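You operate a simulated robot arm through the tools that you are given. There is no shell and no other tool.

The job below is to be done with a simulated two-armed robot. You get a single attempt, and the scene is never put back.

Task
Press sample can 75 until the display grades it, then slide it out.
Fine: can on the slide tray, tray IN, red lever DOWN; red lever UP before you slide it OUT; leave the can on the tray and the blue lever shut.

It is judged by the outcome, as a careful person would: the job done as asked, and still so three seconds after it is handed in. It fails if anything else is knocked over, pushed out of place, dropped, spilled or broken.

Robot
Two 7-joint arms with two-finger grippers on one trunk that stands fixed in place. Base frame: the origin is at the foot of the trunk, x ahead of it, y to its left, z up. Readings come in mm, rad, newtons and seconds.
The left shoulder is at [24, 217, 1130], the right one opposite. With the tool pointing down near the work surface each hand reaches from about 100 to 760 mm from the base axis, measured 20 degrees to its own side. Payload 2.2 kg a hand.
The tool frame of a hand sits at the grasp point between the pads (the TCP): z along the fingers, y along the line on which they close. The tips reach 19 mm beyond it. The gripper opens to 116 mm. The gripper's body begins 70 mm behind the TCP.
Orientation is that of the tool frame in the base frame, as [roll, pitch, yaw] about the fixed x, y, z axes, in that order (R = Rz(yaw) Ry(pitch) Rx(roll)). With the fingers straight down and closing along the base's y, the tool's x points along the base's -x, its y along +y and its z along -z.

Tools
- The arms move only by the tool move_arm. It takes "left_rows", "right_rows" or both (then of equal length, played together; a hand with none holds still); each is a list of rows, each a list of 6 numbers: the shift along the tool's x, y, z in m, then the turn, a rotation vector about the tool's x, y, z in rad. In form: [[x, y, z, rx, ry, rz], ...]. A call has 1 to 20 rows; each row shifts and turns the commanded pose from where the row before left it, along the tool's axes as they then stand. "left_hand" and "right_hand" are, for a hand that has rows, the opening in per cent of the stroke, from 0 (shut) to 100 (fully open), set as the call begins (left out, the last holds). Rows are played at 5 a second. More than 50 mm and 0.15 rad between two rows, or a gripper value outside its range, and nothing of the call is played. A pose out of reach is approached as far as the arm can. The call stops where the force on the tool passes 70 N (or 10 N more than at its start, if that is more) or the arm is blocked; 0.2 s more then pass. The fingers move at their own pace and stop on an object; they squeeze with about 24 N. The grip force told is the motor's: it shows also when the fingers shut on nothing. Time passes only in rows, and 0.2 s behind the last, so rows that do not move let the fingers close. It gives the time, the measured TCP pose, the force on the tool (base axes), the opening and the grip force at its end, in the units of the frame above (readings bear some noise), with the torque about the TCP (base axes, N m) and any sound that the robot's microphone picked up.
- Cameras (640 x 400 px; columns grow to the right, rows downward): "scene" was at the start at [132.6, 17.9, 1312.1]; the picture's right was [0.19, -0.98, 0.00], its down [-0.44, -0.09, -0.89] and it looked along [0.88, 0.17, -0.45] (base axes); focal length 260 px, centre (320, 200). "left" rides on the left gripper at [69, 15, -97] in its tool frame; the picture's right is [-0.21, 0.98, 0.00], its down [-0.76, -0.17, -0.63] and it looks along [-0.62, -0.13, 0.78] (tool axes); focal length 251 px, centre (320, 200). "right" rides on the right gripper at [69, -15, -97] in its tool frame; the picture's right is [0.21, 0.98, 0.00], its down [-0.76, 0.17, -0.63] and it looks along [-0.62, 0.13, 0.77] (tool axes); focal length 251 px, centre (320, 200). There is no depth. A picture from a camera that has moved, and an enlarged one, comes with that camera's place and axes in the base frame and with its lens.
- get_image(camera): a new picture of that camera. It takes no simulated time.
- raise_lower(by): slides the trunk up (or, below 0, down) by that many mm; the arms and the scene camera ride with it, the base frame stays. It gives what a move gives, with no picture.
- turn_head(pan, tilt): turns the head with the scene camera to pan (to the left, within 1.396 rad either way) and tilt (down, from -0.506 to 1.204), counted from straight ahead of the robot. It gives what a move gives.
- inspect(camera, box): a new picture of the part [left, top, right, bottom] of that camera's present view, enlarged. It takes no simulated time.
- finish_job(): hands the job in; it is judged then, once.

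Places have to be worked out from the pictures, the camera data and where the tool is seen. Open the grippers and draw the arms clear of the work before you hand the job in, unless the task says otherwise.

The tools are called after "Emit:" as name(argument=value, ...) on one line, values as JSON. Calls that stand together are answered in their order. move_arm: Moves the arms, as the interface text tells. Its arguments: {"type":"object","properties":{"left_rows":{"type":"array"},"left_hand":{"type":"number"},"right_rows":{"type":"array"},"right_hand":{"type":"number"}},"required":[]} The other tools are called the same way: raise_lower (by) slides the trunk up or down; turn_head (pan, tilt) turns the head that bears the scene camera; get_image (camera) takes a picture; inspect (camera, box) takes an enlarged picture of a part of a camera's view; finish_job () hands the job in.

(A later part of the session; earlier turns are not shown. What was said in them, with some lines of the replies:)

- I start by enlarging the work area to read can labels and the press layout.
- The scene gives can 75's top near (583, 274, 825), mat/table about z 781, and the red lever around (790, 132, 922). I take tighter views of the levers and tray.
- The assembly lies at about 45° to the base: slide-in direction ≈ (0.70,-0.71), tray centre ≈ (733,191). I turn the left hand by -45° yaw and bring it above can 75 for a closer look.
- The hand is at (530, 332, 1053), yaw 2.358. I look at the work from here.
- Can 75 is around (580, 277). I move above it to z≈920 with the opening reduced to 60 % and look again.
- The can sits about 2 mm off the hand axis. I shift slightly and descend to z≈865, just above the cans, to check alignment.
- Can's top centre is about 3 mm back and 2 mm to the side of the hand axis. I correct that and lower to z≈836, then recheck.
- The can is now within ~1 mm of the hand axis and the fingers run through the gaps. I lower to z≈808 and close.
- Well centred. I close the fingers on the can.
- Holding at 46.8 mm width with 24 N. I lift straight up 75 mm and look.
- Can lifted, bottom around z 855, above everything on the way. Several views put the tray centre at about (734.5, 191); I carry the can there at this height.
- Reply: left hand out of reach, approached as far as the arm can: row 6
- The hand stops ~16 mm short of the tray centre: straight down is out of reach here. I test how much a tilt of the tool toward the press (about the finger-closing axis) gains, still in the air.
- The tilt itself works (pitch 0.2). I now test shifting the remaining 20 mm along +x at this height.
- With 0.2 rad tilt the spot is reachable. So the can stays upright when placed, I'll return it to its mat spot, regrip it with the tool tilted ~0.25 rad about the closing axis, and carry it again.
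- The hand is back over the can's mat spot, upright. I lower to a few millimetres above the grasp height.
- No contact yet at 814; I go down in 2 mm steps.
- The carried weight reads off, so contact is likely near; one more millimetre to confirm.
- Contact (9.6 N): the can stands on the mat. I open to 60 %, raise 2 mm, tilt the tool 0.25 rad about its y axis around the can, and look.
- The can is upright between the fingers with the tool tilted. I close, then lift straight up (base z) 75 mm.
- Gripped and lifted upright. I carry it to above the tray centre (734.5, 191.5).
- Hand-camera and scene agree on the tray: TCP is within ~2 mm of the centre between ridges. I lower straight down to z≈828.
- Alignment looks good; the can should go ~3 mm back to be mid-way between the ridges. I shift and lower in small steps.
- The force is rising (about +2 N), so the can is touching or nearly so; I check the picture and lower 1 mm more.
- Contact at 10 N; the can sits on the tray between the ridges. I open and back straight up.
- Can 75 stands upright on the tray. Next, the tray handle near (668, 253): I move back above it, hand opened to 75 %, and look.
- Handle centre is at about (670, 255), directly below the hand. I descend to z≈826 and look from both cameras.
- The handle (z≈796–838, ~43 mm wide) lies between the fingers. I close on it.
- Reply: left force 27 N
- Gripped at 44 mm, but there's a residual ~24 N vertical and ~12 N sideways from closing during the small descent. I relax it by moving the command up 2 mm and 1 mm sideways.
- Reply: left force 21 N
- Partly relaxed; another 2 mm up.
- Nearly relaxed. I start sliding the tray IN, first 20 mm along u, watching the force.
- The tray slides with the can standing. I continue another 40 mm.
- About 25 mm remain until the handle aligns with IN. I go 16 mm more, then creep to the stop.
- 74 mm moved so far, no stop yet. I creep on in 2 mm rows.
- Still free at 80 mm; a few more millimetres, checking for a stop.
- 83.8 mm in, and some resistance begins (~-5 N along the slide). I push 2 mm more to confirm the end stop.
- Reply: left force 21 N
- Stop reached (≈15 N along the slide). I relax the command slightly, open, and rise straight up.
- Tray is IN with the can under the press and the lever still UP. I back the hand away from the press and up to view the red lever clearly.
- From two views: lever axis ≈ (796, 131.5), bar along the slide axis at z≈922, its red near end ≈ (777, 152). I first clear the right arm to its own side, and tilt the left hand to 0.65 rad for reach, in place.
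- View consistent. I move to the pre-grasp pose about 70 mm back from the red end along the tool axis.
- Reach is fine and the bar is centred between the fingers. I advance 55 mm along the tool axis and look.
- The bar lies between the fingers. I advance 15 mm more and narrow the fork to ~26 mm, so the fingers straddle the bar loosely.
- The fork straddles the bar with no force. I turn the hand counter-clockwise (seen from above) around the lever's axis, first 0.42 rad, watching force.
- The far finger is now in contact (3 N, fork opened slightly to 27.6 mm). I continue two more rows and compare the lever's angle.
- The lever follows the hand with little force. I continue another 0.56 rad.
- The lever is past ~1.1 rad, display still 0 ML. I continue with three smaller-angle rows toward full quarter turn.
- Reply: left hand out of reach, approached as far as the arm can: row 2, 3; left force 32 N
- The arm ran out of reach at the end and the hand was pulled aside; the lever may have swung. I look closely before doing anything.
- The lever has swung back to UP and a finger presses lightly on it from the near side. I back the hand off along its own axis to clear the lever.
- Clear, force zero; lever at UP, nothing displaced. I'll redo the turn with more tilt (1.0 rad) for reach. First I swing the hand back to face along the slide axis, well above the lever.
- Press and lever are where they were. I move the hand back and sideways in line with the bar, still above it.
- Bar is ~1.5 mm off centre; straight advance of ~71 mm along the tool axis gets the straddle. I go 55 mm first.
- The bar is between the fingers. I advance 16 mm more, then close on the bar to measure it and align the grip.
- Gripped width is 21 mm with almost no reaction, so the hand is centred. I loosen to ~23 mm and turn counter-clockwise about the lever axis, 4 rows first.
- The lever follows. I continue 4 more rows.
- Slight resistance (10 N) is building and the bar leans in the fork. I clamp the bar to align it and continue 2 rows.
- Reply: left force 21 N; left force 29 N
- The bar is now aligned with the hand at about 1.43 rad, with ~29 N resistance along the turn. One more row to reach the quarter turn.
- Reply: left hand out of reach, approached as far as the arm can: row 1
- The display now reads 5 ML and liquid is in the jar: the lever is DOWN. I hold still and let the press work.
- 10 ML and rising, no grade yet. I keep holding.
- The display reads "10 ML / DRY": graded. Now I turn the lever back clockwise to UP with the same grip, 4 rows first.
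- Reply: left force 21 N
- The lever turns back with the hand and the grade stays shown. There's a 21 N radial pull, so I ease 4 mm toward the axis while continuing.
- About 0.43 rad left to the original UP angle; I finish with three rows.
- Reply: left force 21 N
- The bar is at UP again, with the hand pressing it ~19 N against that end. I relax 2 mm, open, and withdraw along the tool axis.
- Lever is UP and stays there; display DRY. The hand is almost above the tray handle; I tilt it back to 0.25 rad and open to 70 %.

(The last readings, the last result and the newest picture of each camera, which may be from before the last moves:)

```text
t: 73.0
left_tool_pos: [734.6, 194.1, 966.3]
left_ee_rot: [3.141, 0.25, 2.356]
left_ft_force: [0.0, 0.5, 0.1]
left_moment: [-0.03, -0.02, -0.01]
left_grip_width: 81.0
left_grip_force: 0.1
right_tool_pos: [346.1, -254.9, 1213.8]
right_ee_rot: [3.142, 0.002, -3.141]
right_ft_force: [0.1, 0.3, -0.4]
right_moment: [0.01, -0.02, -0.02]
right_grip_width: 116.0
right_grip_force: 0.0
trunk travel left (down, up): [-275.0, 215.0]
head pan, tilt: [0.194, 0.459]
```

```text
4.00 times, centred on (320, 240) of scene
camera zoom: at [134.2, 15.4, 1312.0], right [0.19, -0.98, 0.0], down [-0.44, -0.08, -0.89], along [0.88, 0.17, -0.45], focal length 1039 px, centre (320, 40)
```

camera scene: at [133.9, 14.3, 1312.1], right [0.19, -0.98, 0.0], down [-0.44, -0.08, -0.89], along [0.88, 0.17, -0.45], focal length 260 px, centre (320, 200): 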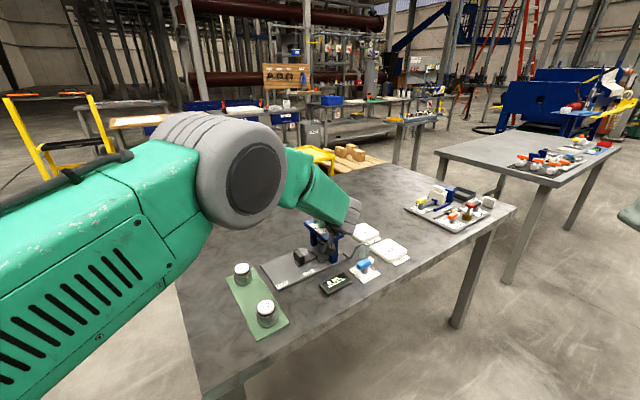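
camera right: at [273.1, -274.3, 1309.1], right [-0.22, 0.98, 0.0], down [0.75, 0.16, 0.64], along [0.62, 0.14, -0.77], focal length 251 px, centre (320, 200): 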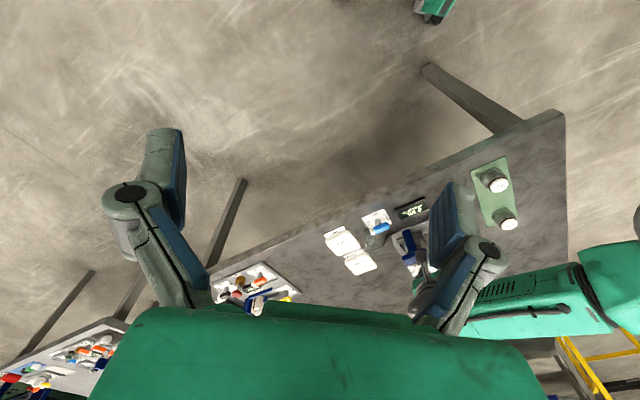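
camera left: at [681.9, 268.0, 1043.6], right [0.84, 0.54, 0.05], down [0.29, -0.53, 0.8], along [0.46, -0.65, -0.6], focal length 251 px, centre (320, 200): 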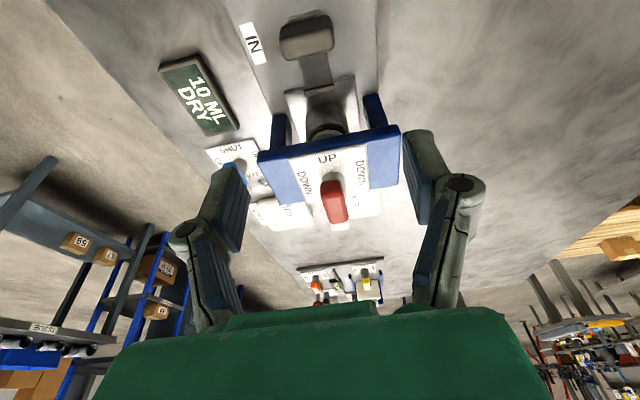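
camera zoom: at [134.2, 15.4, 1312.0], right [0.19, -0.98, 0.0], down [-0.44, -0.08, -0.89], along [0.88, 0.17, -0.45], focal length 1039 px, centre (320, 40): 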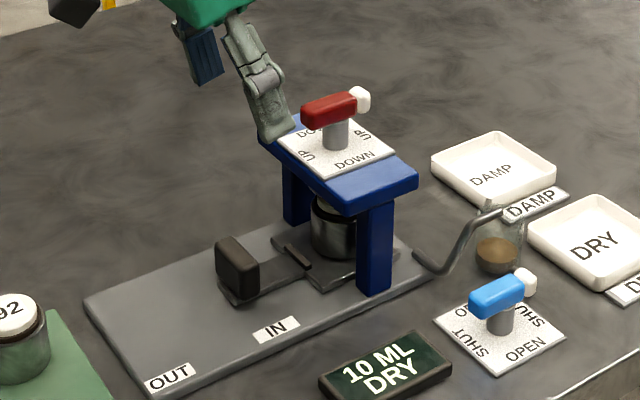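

All good. I descend onto the handle at (731, 195.5), to z≈828.

Emit:
move_arm(left_rows=[[0.0114, -0.0015, 0.0322, 0, 0, 0], [0.0085, 0, 0.0333, 0, 0, 0], [0.0085, 0, 0.0333, 0, 0, 0], [0.0085, 0, 0.0333, 0, 0, 0], [0, 0, 0, 0, 0, 0]])

Emit:
get_image(camera="left")

Emit:
inspect(camera="scene", box=[260, 190, 380, 290])

```text
t: 74.2
left_tool_pos: [731.8, 194.4, 829.1]
left_ee_rot: [3.139, 0.252, 2.356]
left_ft_force: [-0.3, 0.6, 0.0]
left_moment: [0.0, 0.0, 0.03]
left_grip_width: 81.3
left_grip_force: 0.0
right_tool_pos: [345.0, -255.9, 1214.0]
right_ee_rot: [3.14, 0.002, -3.139]
right_ft_force: [-0.6, -0.3, 0.4]
right_moment: [0.0, 0.0, 0.01]
right_grip_width: 116.0
right_grip_force: 0.1
trunk travel left (down, up): [-275.0, 215.0]
head pan, tilt: [0.194, 0.459]
```

```text
taken
camera left: at [678.9, 269.2, 906.4], right [0.84, 0.54, 0.06], down [0.29, -0.53, 0.8], along [0.46, -0.65, -0.6], focal length 251 px, centre (320, 200)
```

left: 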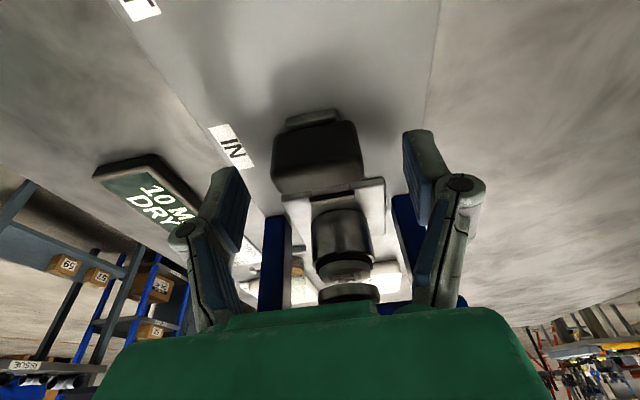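

```text
4.00 times, centred on (320, 240) of scene
camera zoom: at [133.7, 14.8, 1312.2], right [0.19, -0.98, 0.0], down [-0.44, -0.08, -0.89], along [0.88, 0.17, -0.45], focal length 1039 px, centre (320, 40)
```

zoom: 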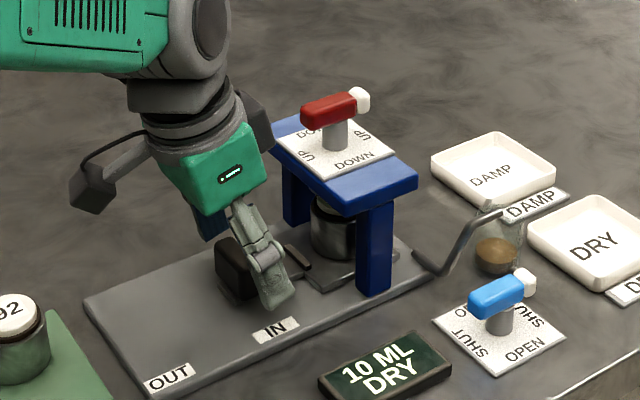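

Handle is between the fingers. I lower 4 mm, then close.

Emit:
move_arm(left_rows=[[0.001, 0, 0.0039, 0, 0, 0], [0, 0, 0, 0, 0, 0]])

Emit:
move_arm(left_rows=[[0, 0, 0, 0, 0, 0], [0, 0, 0, 0, 0, 0], [0, 0, 0, 0, 0, 0]], left_hand=20)

```text
t: 74.8
left_tool_pos: [731.5, 194.4, 825.0]
left_ee_rot: [3.14, 0.251, 2.355]
left_ft_force: [0.2, 0.1, -0.1]
left_moment: [-0.02, 0.01, 0.03]
left_grip_width: 81.3
left_grip_force: 0.1
right_tool_pos: [344.4, -255.8, 1213.6]
right_ee_rot: [3.141, 0.002, -3.14]
right_ft_force: [0.0, -0.3, -0.1]
right_moment: [0.0, 0.02, -0.03]
right_grip_width: 116.0
right_grip_force: 0.1
trunk travel left (down, up): [-275.0, 215.0]
head pan, tilt: [0.194, 0.459]
```

```text
t: 75.6
left_tool_pos: [732.5, 194.6, 825.8]
left_ee_rot: [3.14, 0.25, 2.356]
left_ft_force: [-1.9, -1.3, 1.0]
left_moment: [-0.13, 0.42, 0.07]
left_grip_width: 44.4
left_grip_force: 45.1
right_tool_pos: [343.5, -256.1, 1213.4]
right_ee_rot: [3.141, 0.002, -3.139]
right_ft_force: [0.0, -0.7, -0.4]
right_moment: [-0.03, 0.01, 0.02]
right_grip_width: 116.0
right_grip_force: 0.0
trunk travel left (down, up): [-275.0, 215.0]
head pan, tilt: [0.194, 0.459]
```

Clean grip. I pull OUT 15 mm slowly and check the can follows.

Emit:
move_arm(left_rows=[[0.0048, 0, -0.0012, 0, 0, 0], [0.0048, 0, -0.0012, 0, 0, 0], [0.0048, 0, -0.0012, 0, 0, 0], [0, 0, 0, 0, 0, 0]])

Emit:
inspect(camera="scene", box=[260, 190, 380, 290])

Emit:
get_image(camera="left")

```text
t: 76.6
left_tool_pos: [722.2, 205.2, 825.3]
left_ee_rot: [3.14, 0.252, 2.357]
left_ft_force: [-1.8, 0.4, -2.0]
left_moment: [-0.51, -0.54, -0.18]
left_grip_width: 44.6
left_grip_force: 45.5
right_tool_pos: [345.7, -255.8, 1213.2]
right_ee_rot: [3.14, 0.001, -3.14]
right_ft_force: [-0.5, -0.5, -1.4]
right_moment: [-0.01, 0.0, -0.01]
right_grip_width: 116.2
right_grip_force: 0.0
trunk travel left (down, up): [-275.0, 215.0]
head pan, tilt: [0.194, 0.459]
```

```text
4.00 times, centred on (320, 240) of scene
camera zoom: at [134.4, 15.0, 1312.0], right [0.19, -0.98, 0.0], down [-0.44, -0.08, -0.89], along [0.88, 0.17, -0.45], focal length 1039 px, centre (320, 40)
```

zoom: 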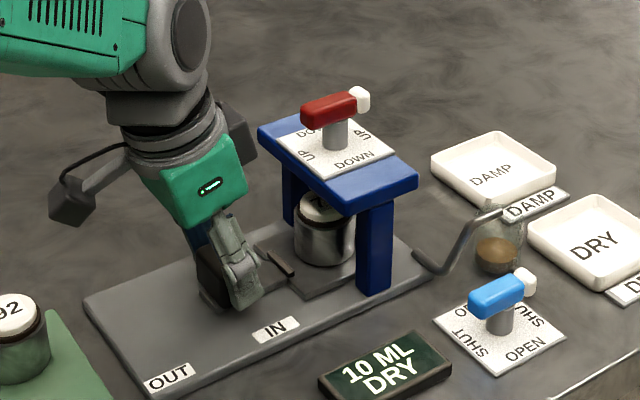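

```text
taken
camera left: at [668.2, 279.8, 901.8], right [0.84, 0.54, 0.05], down [0.29, -0.53, 0.8], along [0.46, -0.65, -0.6], focal length 251 px, centre (320, 200)
```

left: 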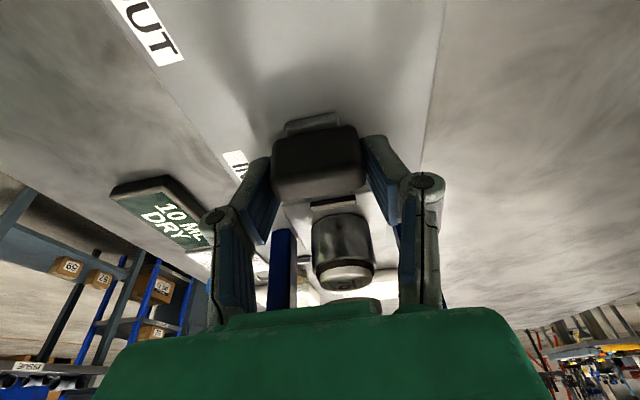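

The can comes along, standing. I continue pulling 60 mm more.

Emit:
move_arm(left_rows=[[0.0048, 0, -0.0012, 0, 0, 0], [0.0048, 0, -0.0012, 0, 0, 0], [0.0048, 0, -0.0012, 0, 0, 0], [0.0048, 0, -0.0012, 0, 0, 0], [0.0048, 0, -0.0012, 0, 0, 0], [0.0048, 0, -0.0012, 0, 0, 0], [0.0048, 0, -0.0012, 0, 0, 0], [0.0048, 0, -0.0012, 0, 0, 0], [0.0048, 0, -0.0012, 0, 0, 0], [0.0048, 0, -0.0012, 0, 0, 0], [0.0048, 0, -0.0012, 0, 0, 0], [0.0048, 0, -0.0012, 0, 0, 0], [0, 0, 0, 0, 0, 0]])

Emit:
inspect(camera="scene", box=[250, 190, 370, 300])

```text
t: 79.4
left_tool_pos: [679.5, 247.4, 826.0]
left_ee_rot: [3.138, 0.254, 2.355]
left_ft_force: [4.0, 3.5, 3.9]
left_moment: [0.5, 0.44, 0.13]
left_grip_width: 44.5
left_grip_force: 45.2
right_tool_pos: [345.1, -254.8, 1214.8]
right_ee_rot: [3.141, 0.003, -3.141]
right_ft_force: [-0.3, -0.1, -0.1]
right_moment: [0.03, -0.01, 0.04]
right_grip_width: 116.3
right_grip_force: 0.1
trunk travel left (down, up): [-275.0, 215.0]
head pan, tilt: [0.194, 0.459]
```

```text
3.64 times, centred on (310, 245) of scene
camera zoom: at [134.0, 16.3, 1312.1], right [0.19, -0.98, 0.0], down [-0.44, -0.09, -0.89], along [0.88, 0.17, -0.45], focal length 945 px, centre (356, 36)
```

zoom: 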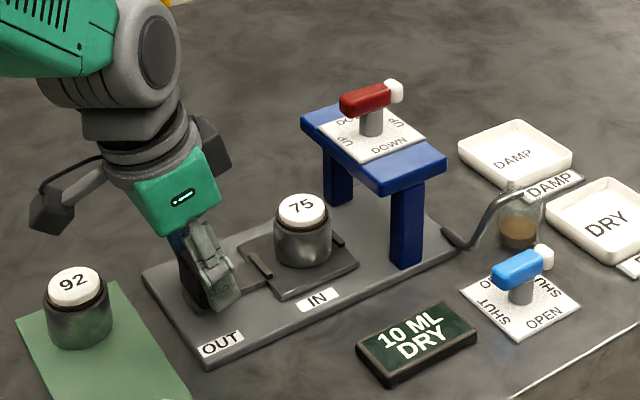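

75 mm out so far; the original OUT position is ~11 mm further. I creep on, watching for the stop.

Emit:
move_arm(left_rows=[[0.0029, 0, -0.0007, 0, 0, 0], [0.0029, 0, -0.0007, 0, 0, 0], [0.0029, 0, -0.0007, 0, 0, 0], [0, 0, 0, 0, 0, 0]])

```text
t: 80.4
left_tool_pos: [671.7, 253.7, 823.2]
left_ee_rot: [3.138, 0.253, 2.357]
left_ft_force: [5.1, 5.3, 5.8]
left_moment: [-0.2, -1.03, 0.04]
left_grip_width: 44.4
left_grip_force: 45.5
right_tool_pos: [344.8, -254.6, 1213.2]
right_ee_rot: [3.141, 0.002, -3.139]
right_ft_force: [0.3, 0.5, -0.3]
right_moment: [-0.02, -0.02, -0.02]
right_grip_width: 115.8
right_grip_force: 0.0
trunk travel left (down, up): [-275.0, 215.0]
head pan, tilt: [0.194, 0.459]
```

No stop yet; a couple more millimetres.

Emit:
move_arm(left_rows=[[0.0015, 0, -0.0004, 0, 0, 0], [0.0015, 0, -0.0004, 0, 0, 0], [0, 0, 0, 0, 0, 0]])

Emit:
inspect(camera="scene", box=[250, 190, 370, 300])

```text
t: 81.2
left_tool_pos: [671.4, 255.0, 825.5]
left_ee_rot: [3.14, 0.254, 2.358]
left_ft_force: [14.1, -0.1, 3.2]
left_moment: [-0.63, -0.69, 0.15]
left_grip_width: 44.3
left_grip_force: 45.4
right_tool_pos: [346.4, -256.4, 1214.3]
right_ee_rot: [3.14, 0.0, -3.14]
right_ft_force: [0.6, 0.1, 1.2]
right_moment: [-0.01, -0.01, 0.02]
right_grip_width: 116.1
right_grip_force: 0.1
trunk travel left (down, up): [-275.0, 215.0]
head pan, tilt: [0.194, 0.459]
```

```text
3.64 times, centred on (310, 245) of scene
camera zoom: at [135.7, 15.2, 1311.9], right [0.19, -0.98, 0.0], down [-0.44, -0.08, -0.89], along [0.88, 0.17, -0.45], focal length 945 px, centre (356, 36)
```

zoom: 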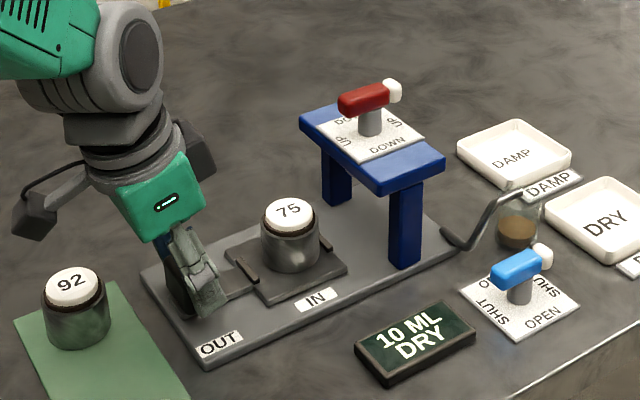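

Resistance of ~10 N appears at the original OUT position (671, 255). One more millimetre to confirm the stop.

Emit:
move_arm(left_rows=[[0.0012, 0, -0.0003, 0, 0, 0], [0, 0, 0, 0, 0, 0]])

```text
t: 81.8
left_tool_pos: [671.7, 255.3, 825.9]
left_ee_rot: [3.138, 0.253, 2.356]
left_ft_force: [22.2, -5.1, -0.7]
left_moment: [-0.59, -0.47, 0.03]
left_grip_width: 44.2
left_grip_force: 45.0
right_tool_pos: [347.4, -256.1, 1212.1]
right_ee_rot: [3.139, 0.0, 3.142]
right_ft_force: [-0.4, 1.0, 1.0]
right_moment: [0.03, 0.01, 0.02]
right_grip_width: 115.9
right_grip_force: 0.0
trunk travel left (down, up): [-275.0, 215.0]
head pan, tilt: [0.194, 0.459]
```

End stop confirmed (19 N, no further motion). I relax, then open and rise straight up.

Emit:
move_arm(left_rows=[[-0.0015, 0.001, 0.0004, 0, 0, 0], [0, 0, 0, 0, 0, 0]])

Emit:
move_arm(left_rows=[[0, 0, 0, 0, 0, 0], [0, 0, 0, 0, 0, 0], [-0.005, 0, -0.0194, 0, 0, 0], [-0.0074, 0, -0.029, 0, 0, 0], [-0.0074, 0, -0.029, 0, 0, 0], [-0.0074, 0, -0.029, 0, 0, 0], [-0.0074, 0, -0.029, 0, 0, 0], [0, 0, 0, 0, 0, 0]], left_hand=75)

Emit:
inspect(camera="scene", box=[220, 190, 400, 330])

Emit:
get_image(camera="left")

```text
t: 82.4
left_tool_pos: [671.5, 255.0, 824.3]
left_ee_rot: [3.139, 0.248, 2.357]
left_ft_force: [14.1, -7.5, -2.1]
left_moment: [-0.65, -1.15, -0.02]
left_grip_width: 44.3
left_grip_force: 44.7
right_tool_pos: [346.3, -256.1, 1213.8]
right_ee_rot: [3.138, 0.0, 3.141]
right_ft_force: [0.2, 0.0, 0.4]
right_moment: [0.0, 0.0, 0.01]
right_grip_width: 116.0
right_grip_force: 0.1
trunk travel left (down, up): [-275.0, 215.0]
head pan, tilt: [0.194, 0.459]
```

```text
t: 84.2
left_tool_pos: [670.5, 255.3, 964.4]
left_ee_rot: [3.141, 0.25, 2.358]
left_ft_force: [-0.1, -0.4, 0.4]
left_moment: [0.0, 0.01, -0.02]
left_grip_width: 87.1
left_grip_force: 0.1
right_tool_pos: [345.5, -256.3, 1213.5]
right_ee_rot: [3.139, 0.0, -3.139]
right_ft_force: [-0.3, 0.6, -0.5]
right_moment: [0.0, -0.01, 0.01]
right_grip_width: 116.0
right_grip_force: 0.1
trunk travel left (down, up): [-275.0, 215.0]
head pan, tilt: [0.194, 0.459]
```

```text
2.86 times, centred on (310, 260) of scene
camera zoom: at [134.2, 15.5, 1312.0], right [0.19, -0.98, 0.0], down [-0.44, -0.08, -0.89], along [0.88, 0.17, -0.45], focal length 742 px, centre (349, 29)
```

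zoom: 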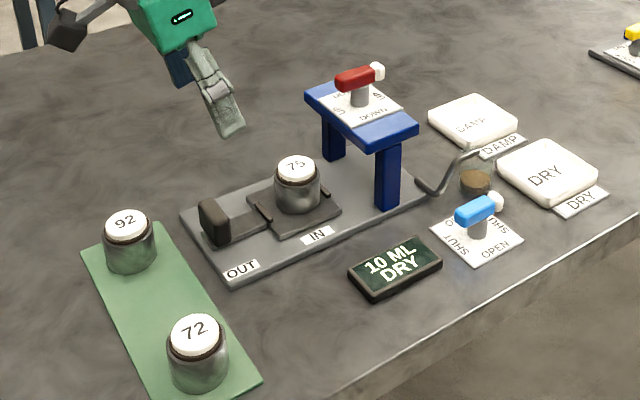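

```text
taken
camera left: at [616.8, 330.1, 1040.3], right [0.84, 0.54, 0.05], down [0.29, -0.53, 0.8], along [0.46, -0.65, -0.6], focal length 251 px, centre (320, 200)
```

left: 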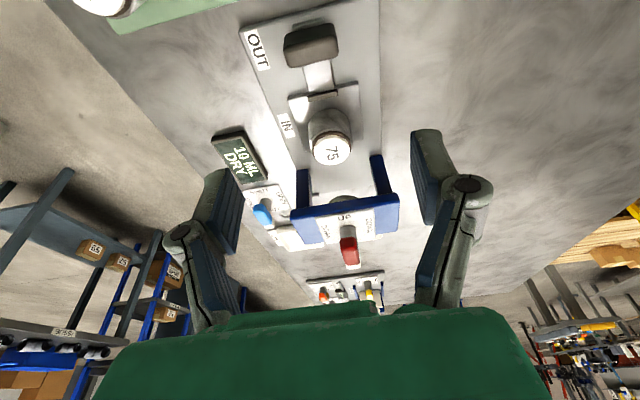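

Everything is as wanted: can 75 on the tray at OUT, red lever UP, blue lever SHUT, display "10 ML DRY". I draw the left arm back and up, clear of the work, hand fully open.

Emit:
move_arm(left_rows=[[0.0236, 0, -0.0287, 0, 0, 0], [0.0236, 0, -0.0287, 0, 0, 0], [0.0236, 0, -0.0287, 0, 0, 0], [0.0236, 0, -0.0287, 0, 0, 0], [0.0236, 0, -0.0287, 0, 0, 0], [0.0236, 0, -0.0287, 0, 0, 0], [0.0236, 0, -0.0287, 0, 0, 0], [0, 0, 0, 0, 0.125, 0], [0, 0, 0, 0, 0.125, 0], [0, 0, 0, 0, 0, 0]], left_hand=100)

Emit:
get_image(camera="scene")

Emit:
inspect(camera="scene", box=[220, 190, 420, 340])

```text
t: 86.4
left_tool_pos: [520.1, 403.5, 1120.9]
left_ee_rot: [3.138, 0.0, 2.356]
left_ft_force: [0.3, 0.2, -0.6]
left_moment: [-0.01, -0.04, 0.02]
left_grip_width: 116.0
left_grip_force: 0.0
right_tool_pos: [343.5, -255.4, 1214.1]
right_ee_rot: [3.14, 0.002, -3.139]
right_ft_force: [-0.1, 0.0, -0.4]
right_moment: [0.0, 0.0, 0.0]
right_grip_width: 115.9
right_grip_force: 0.1
trunk travel left (down, up): [-275.0, 215.0]
head pan, tilt: [0.194, 0.459]
```

```text
taken
camera scene: at [131.7, 14.4, 1312.3], right [0.19, -0.98, 0.0], down [-0.44, -0.08, -0.9], along [0.88, 0.17, -0.45], focal length 260 px, centre (320, 200)
```

scene: 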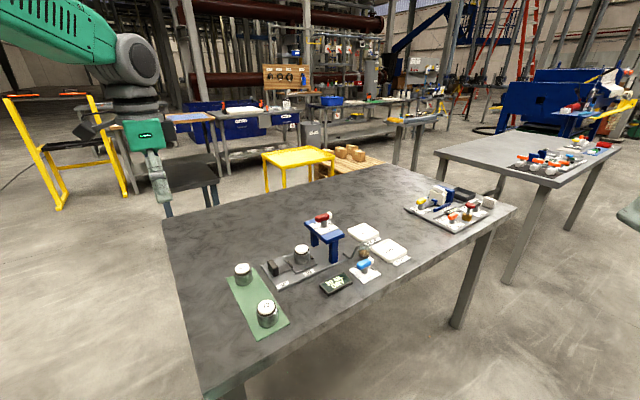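

```text
2.67 times, centred on (320, 265) of scene
camera zoom: at [131.7, 14.4, 1312.3], right [0.19, -0.98, 0.0], down [-0.44, -0.08, -0.9], along [0.88, 0.17, -0.45], focal length 693 px, centre (320, 27)
```

zoom: 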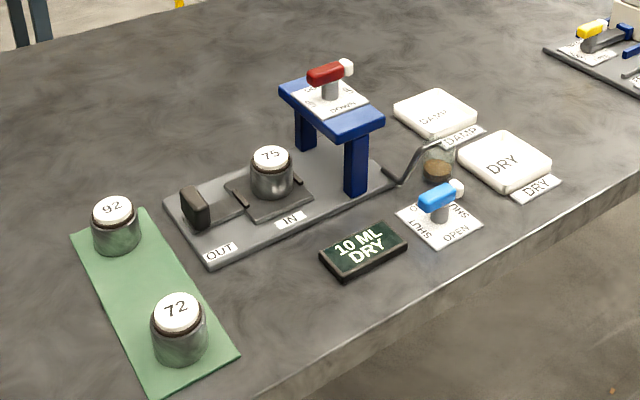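

The arms are clear, both hands are open, and nothing else has been disturbed: the can is on the tray at OUT, red lever UP, blue SHUT, display graded DRY. I hand the job in.

Emit:
finish_job()

```text
The job is handed in.
```

Can 75 has been pressed and graded, and the job is handed in. The display read "10 ML DRY".

- **Final state:** The can is standing on the tray, which is slid fully OUT. The red lever was turned UP before I pulled the tray, and the blue lever was never touched and is still SHUT. Cans 72 and 92 and the rest of the table look undisturbed in the last picture. Both hands are open and clear of the work.
- **Lever:** My first try at turning the red lever DOWN ran out of reach, and the lever swung back to UP. A finger also pressed on the lever or its post with about 30 N. The press looked unmoved in the pictures afterwards, and the second try worked.
- **Can:** I gripped it once, set it back on its mat spot and regripped it with the hand tilted, because the tray was out of reach with the fingers pointing straight down.
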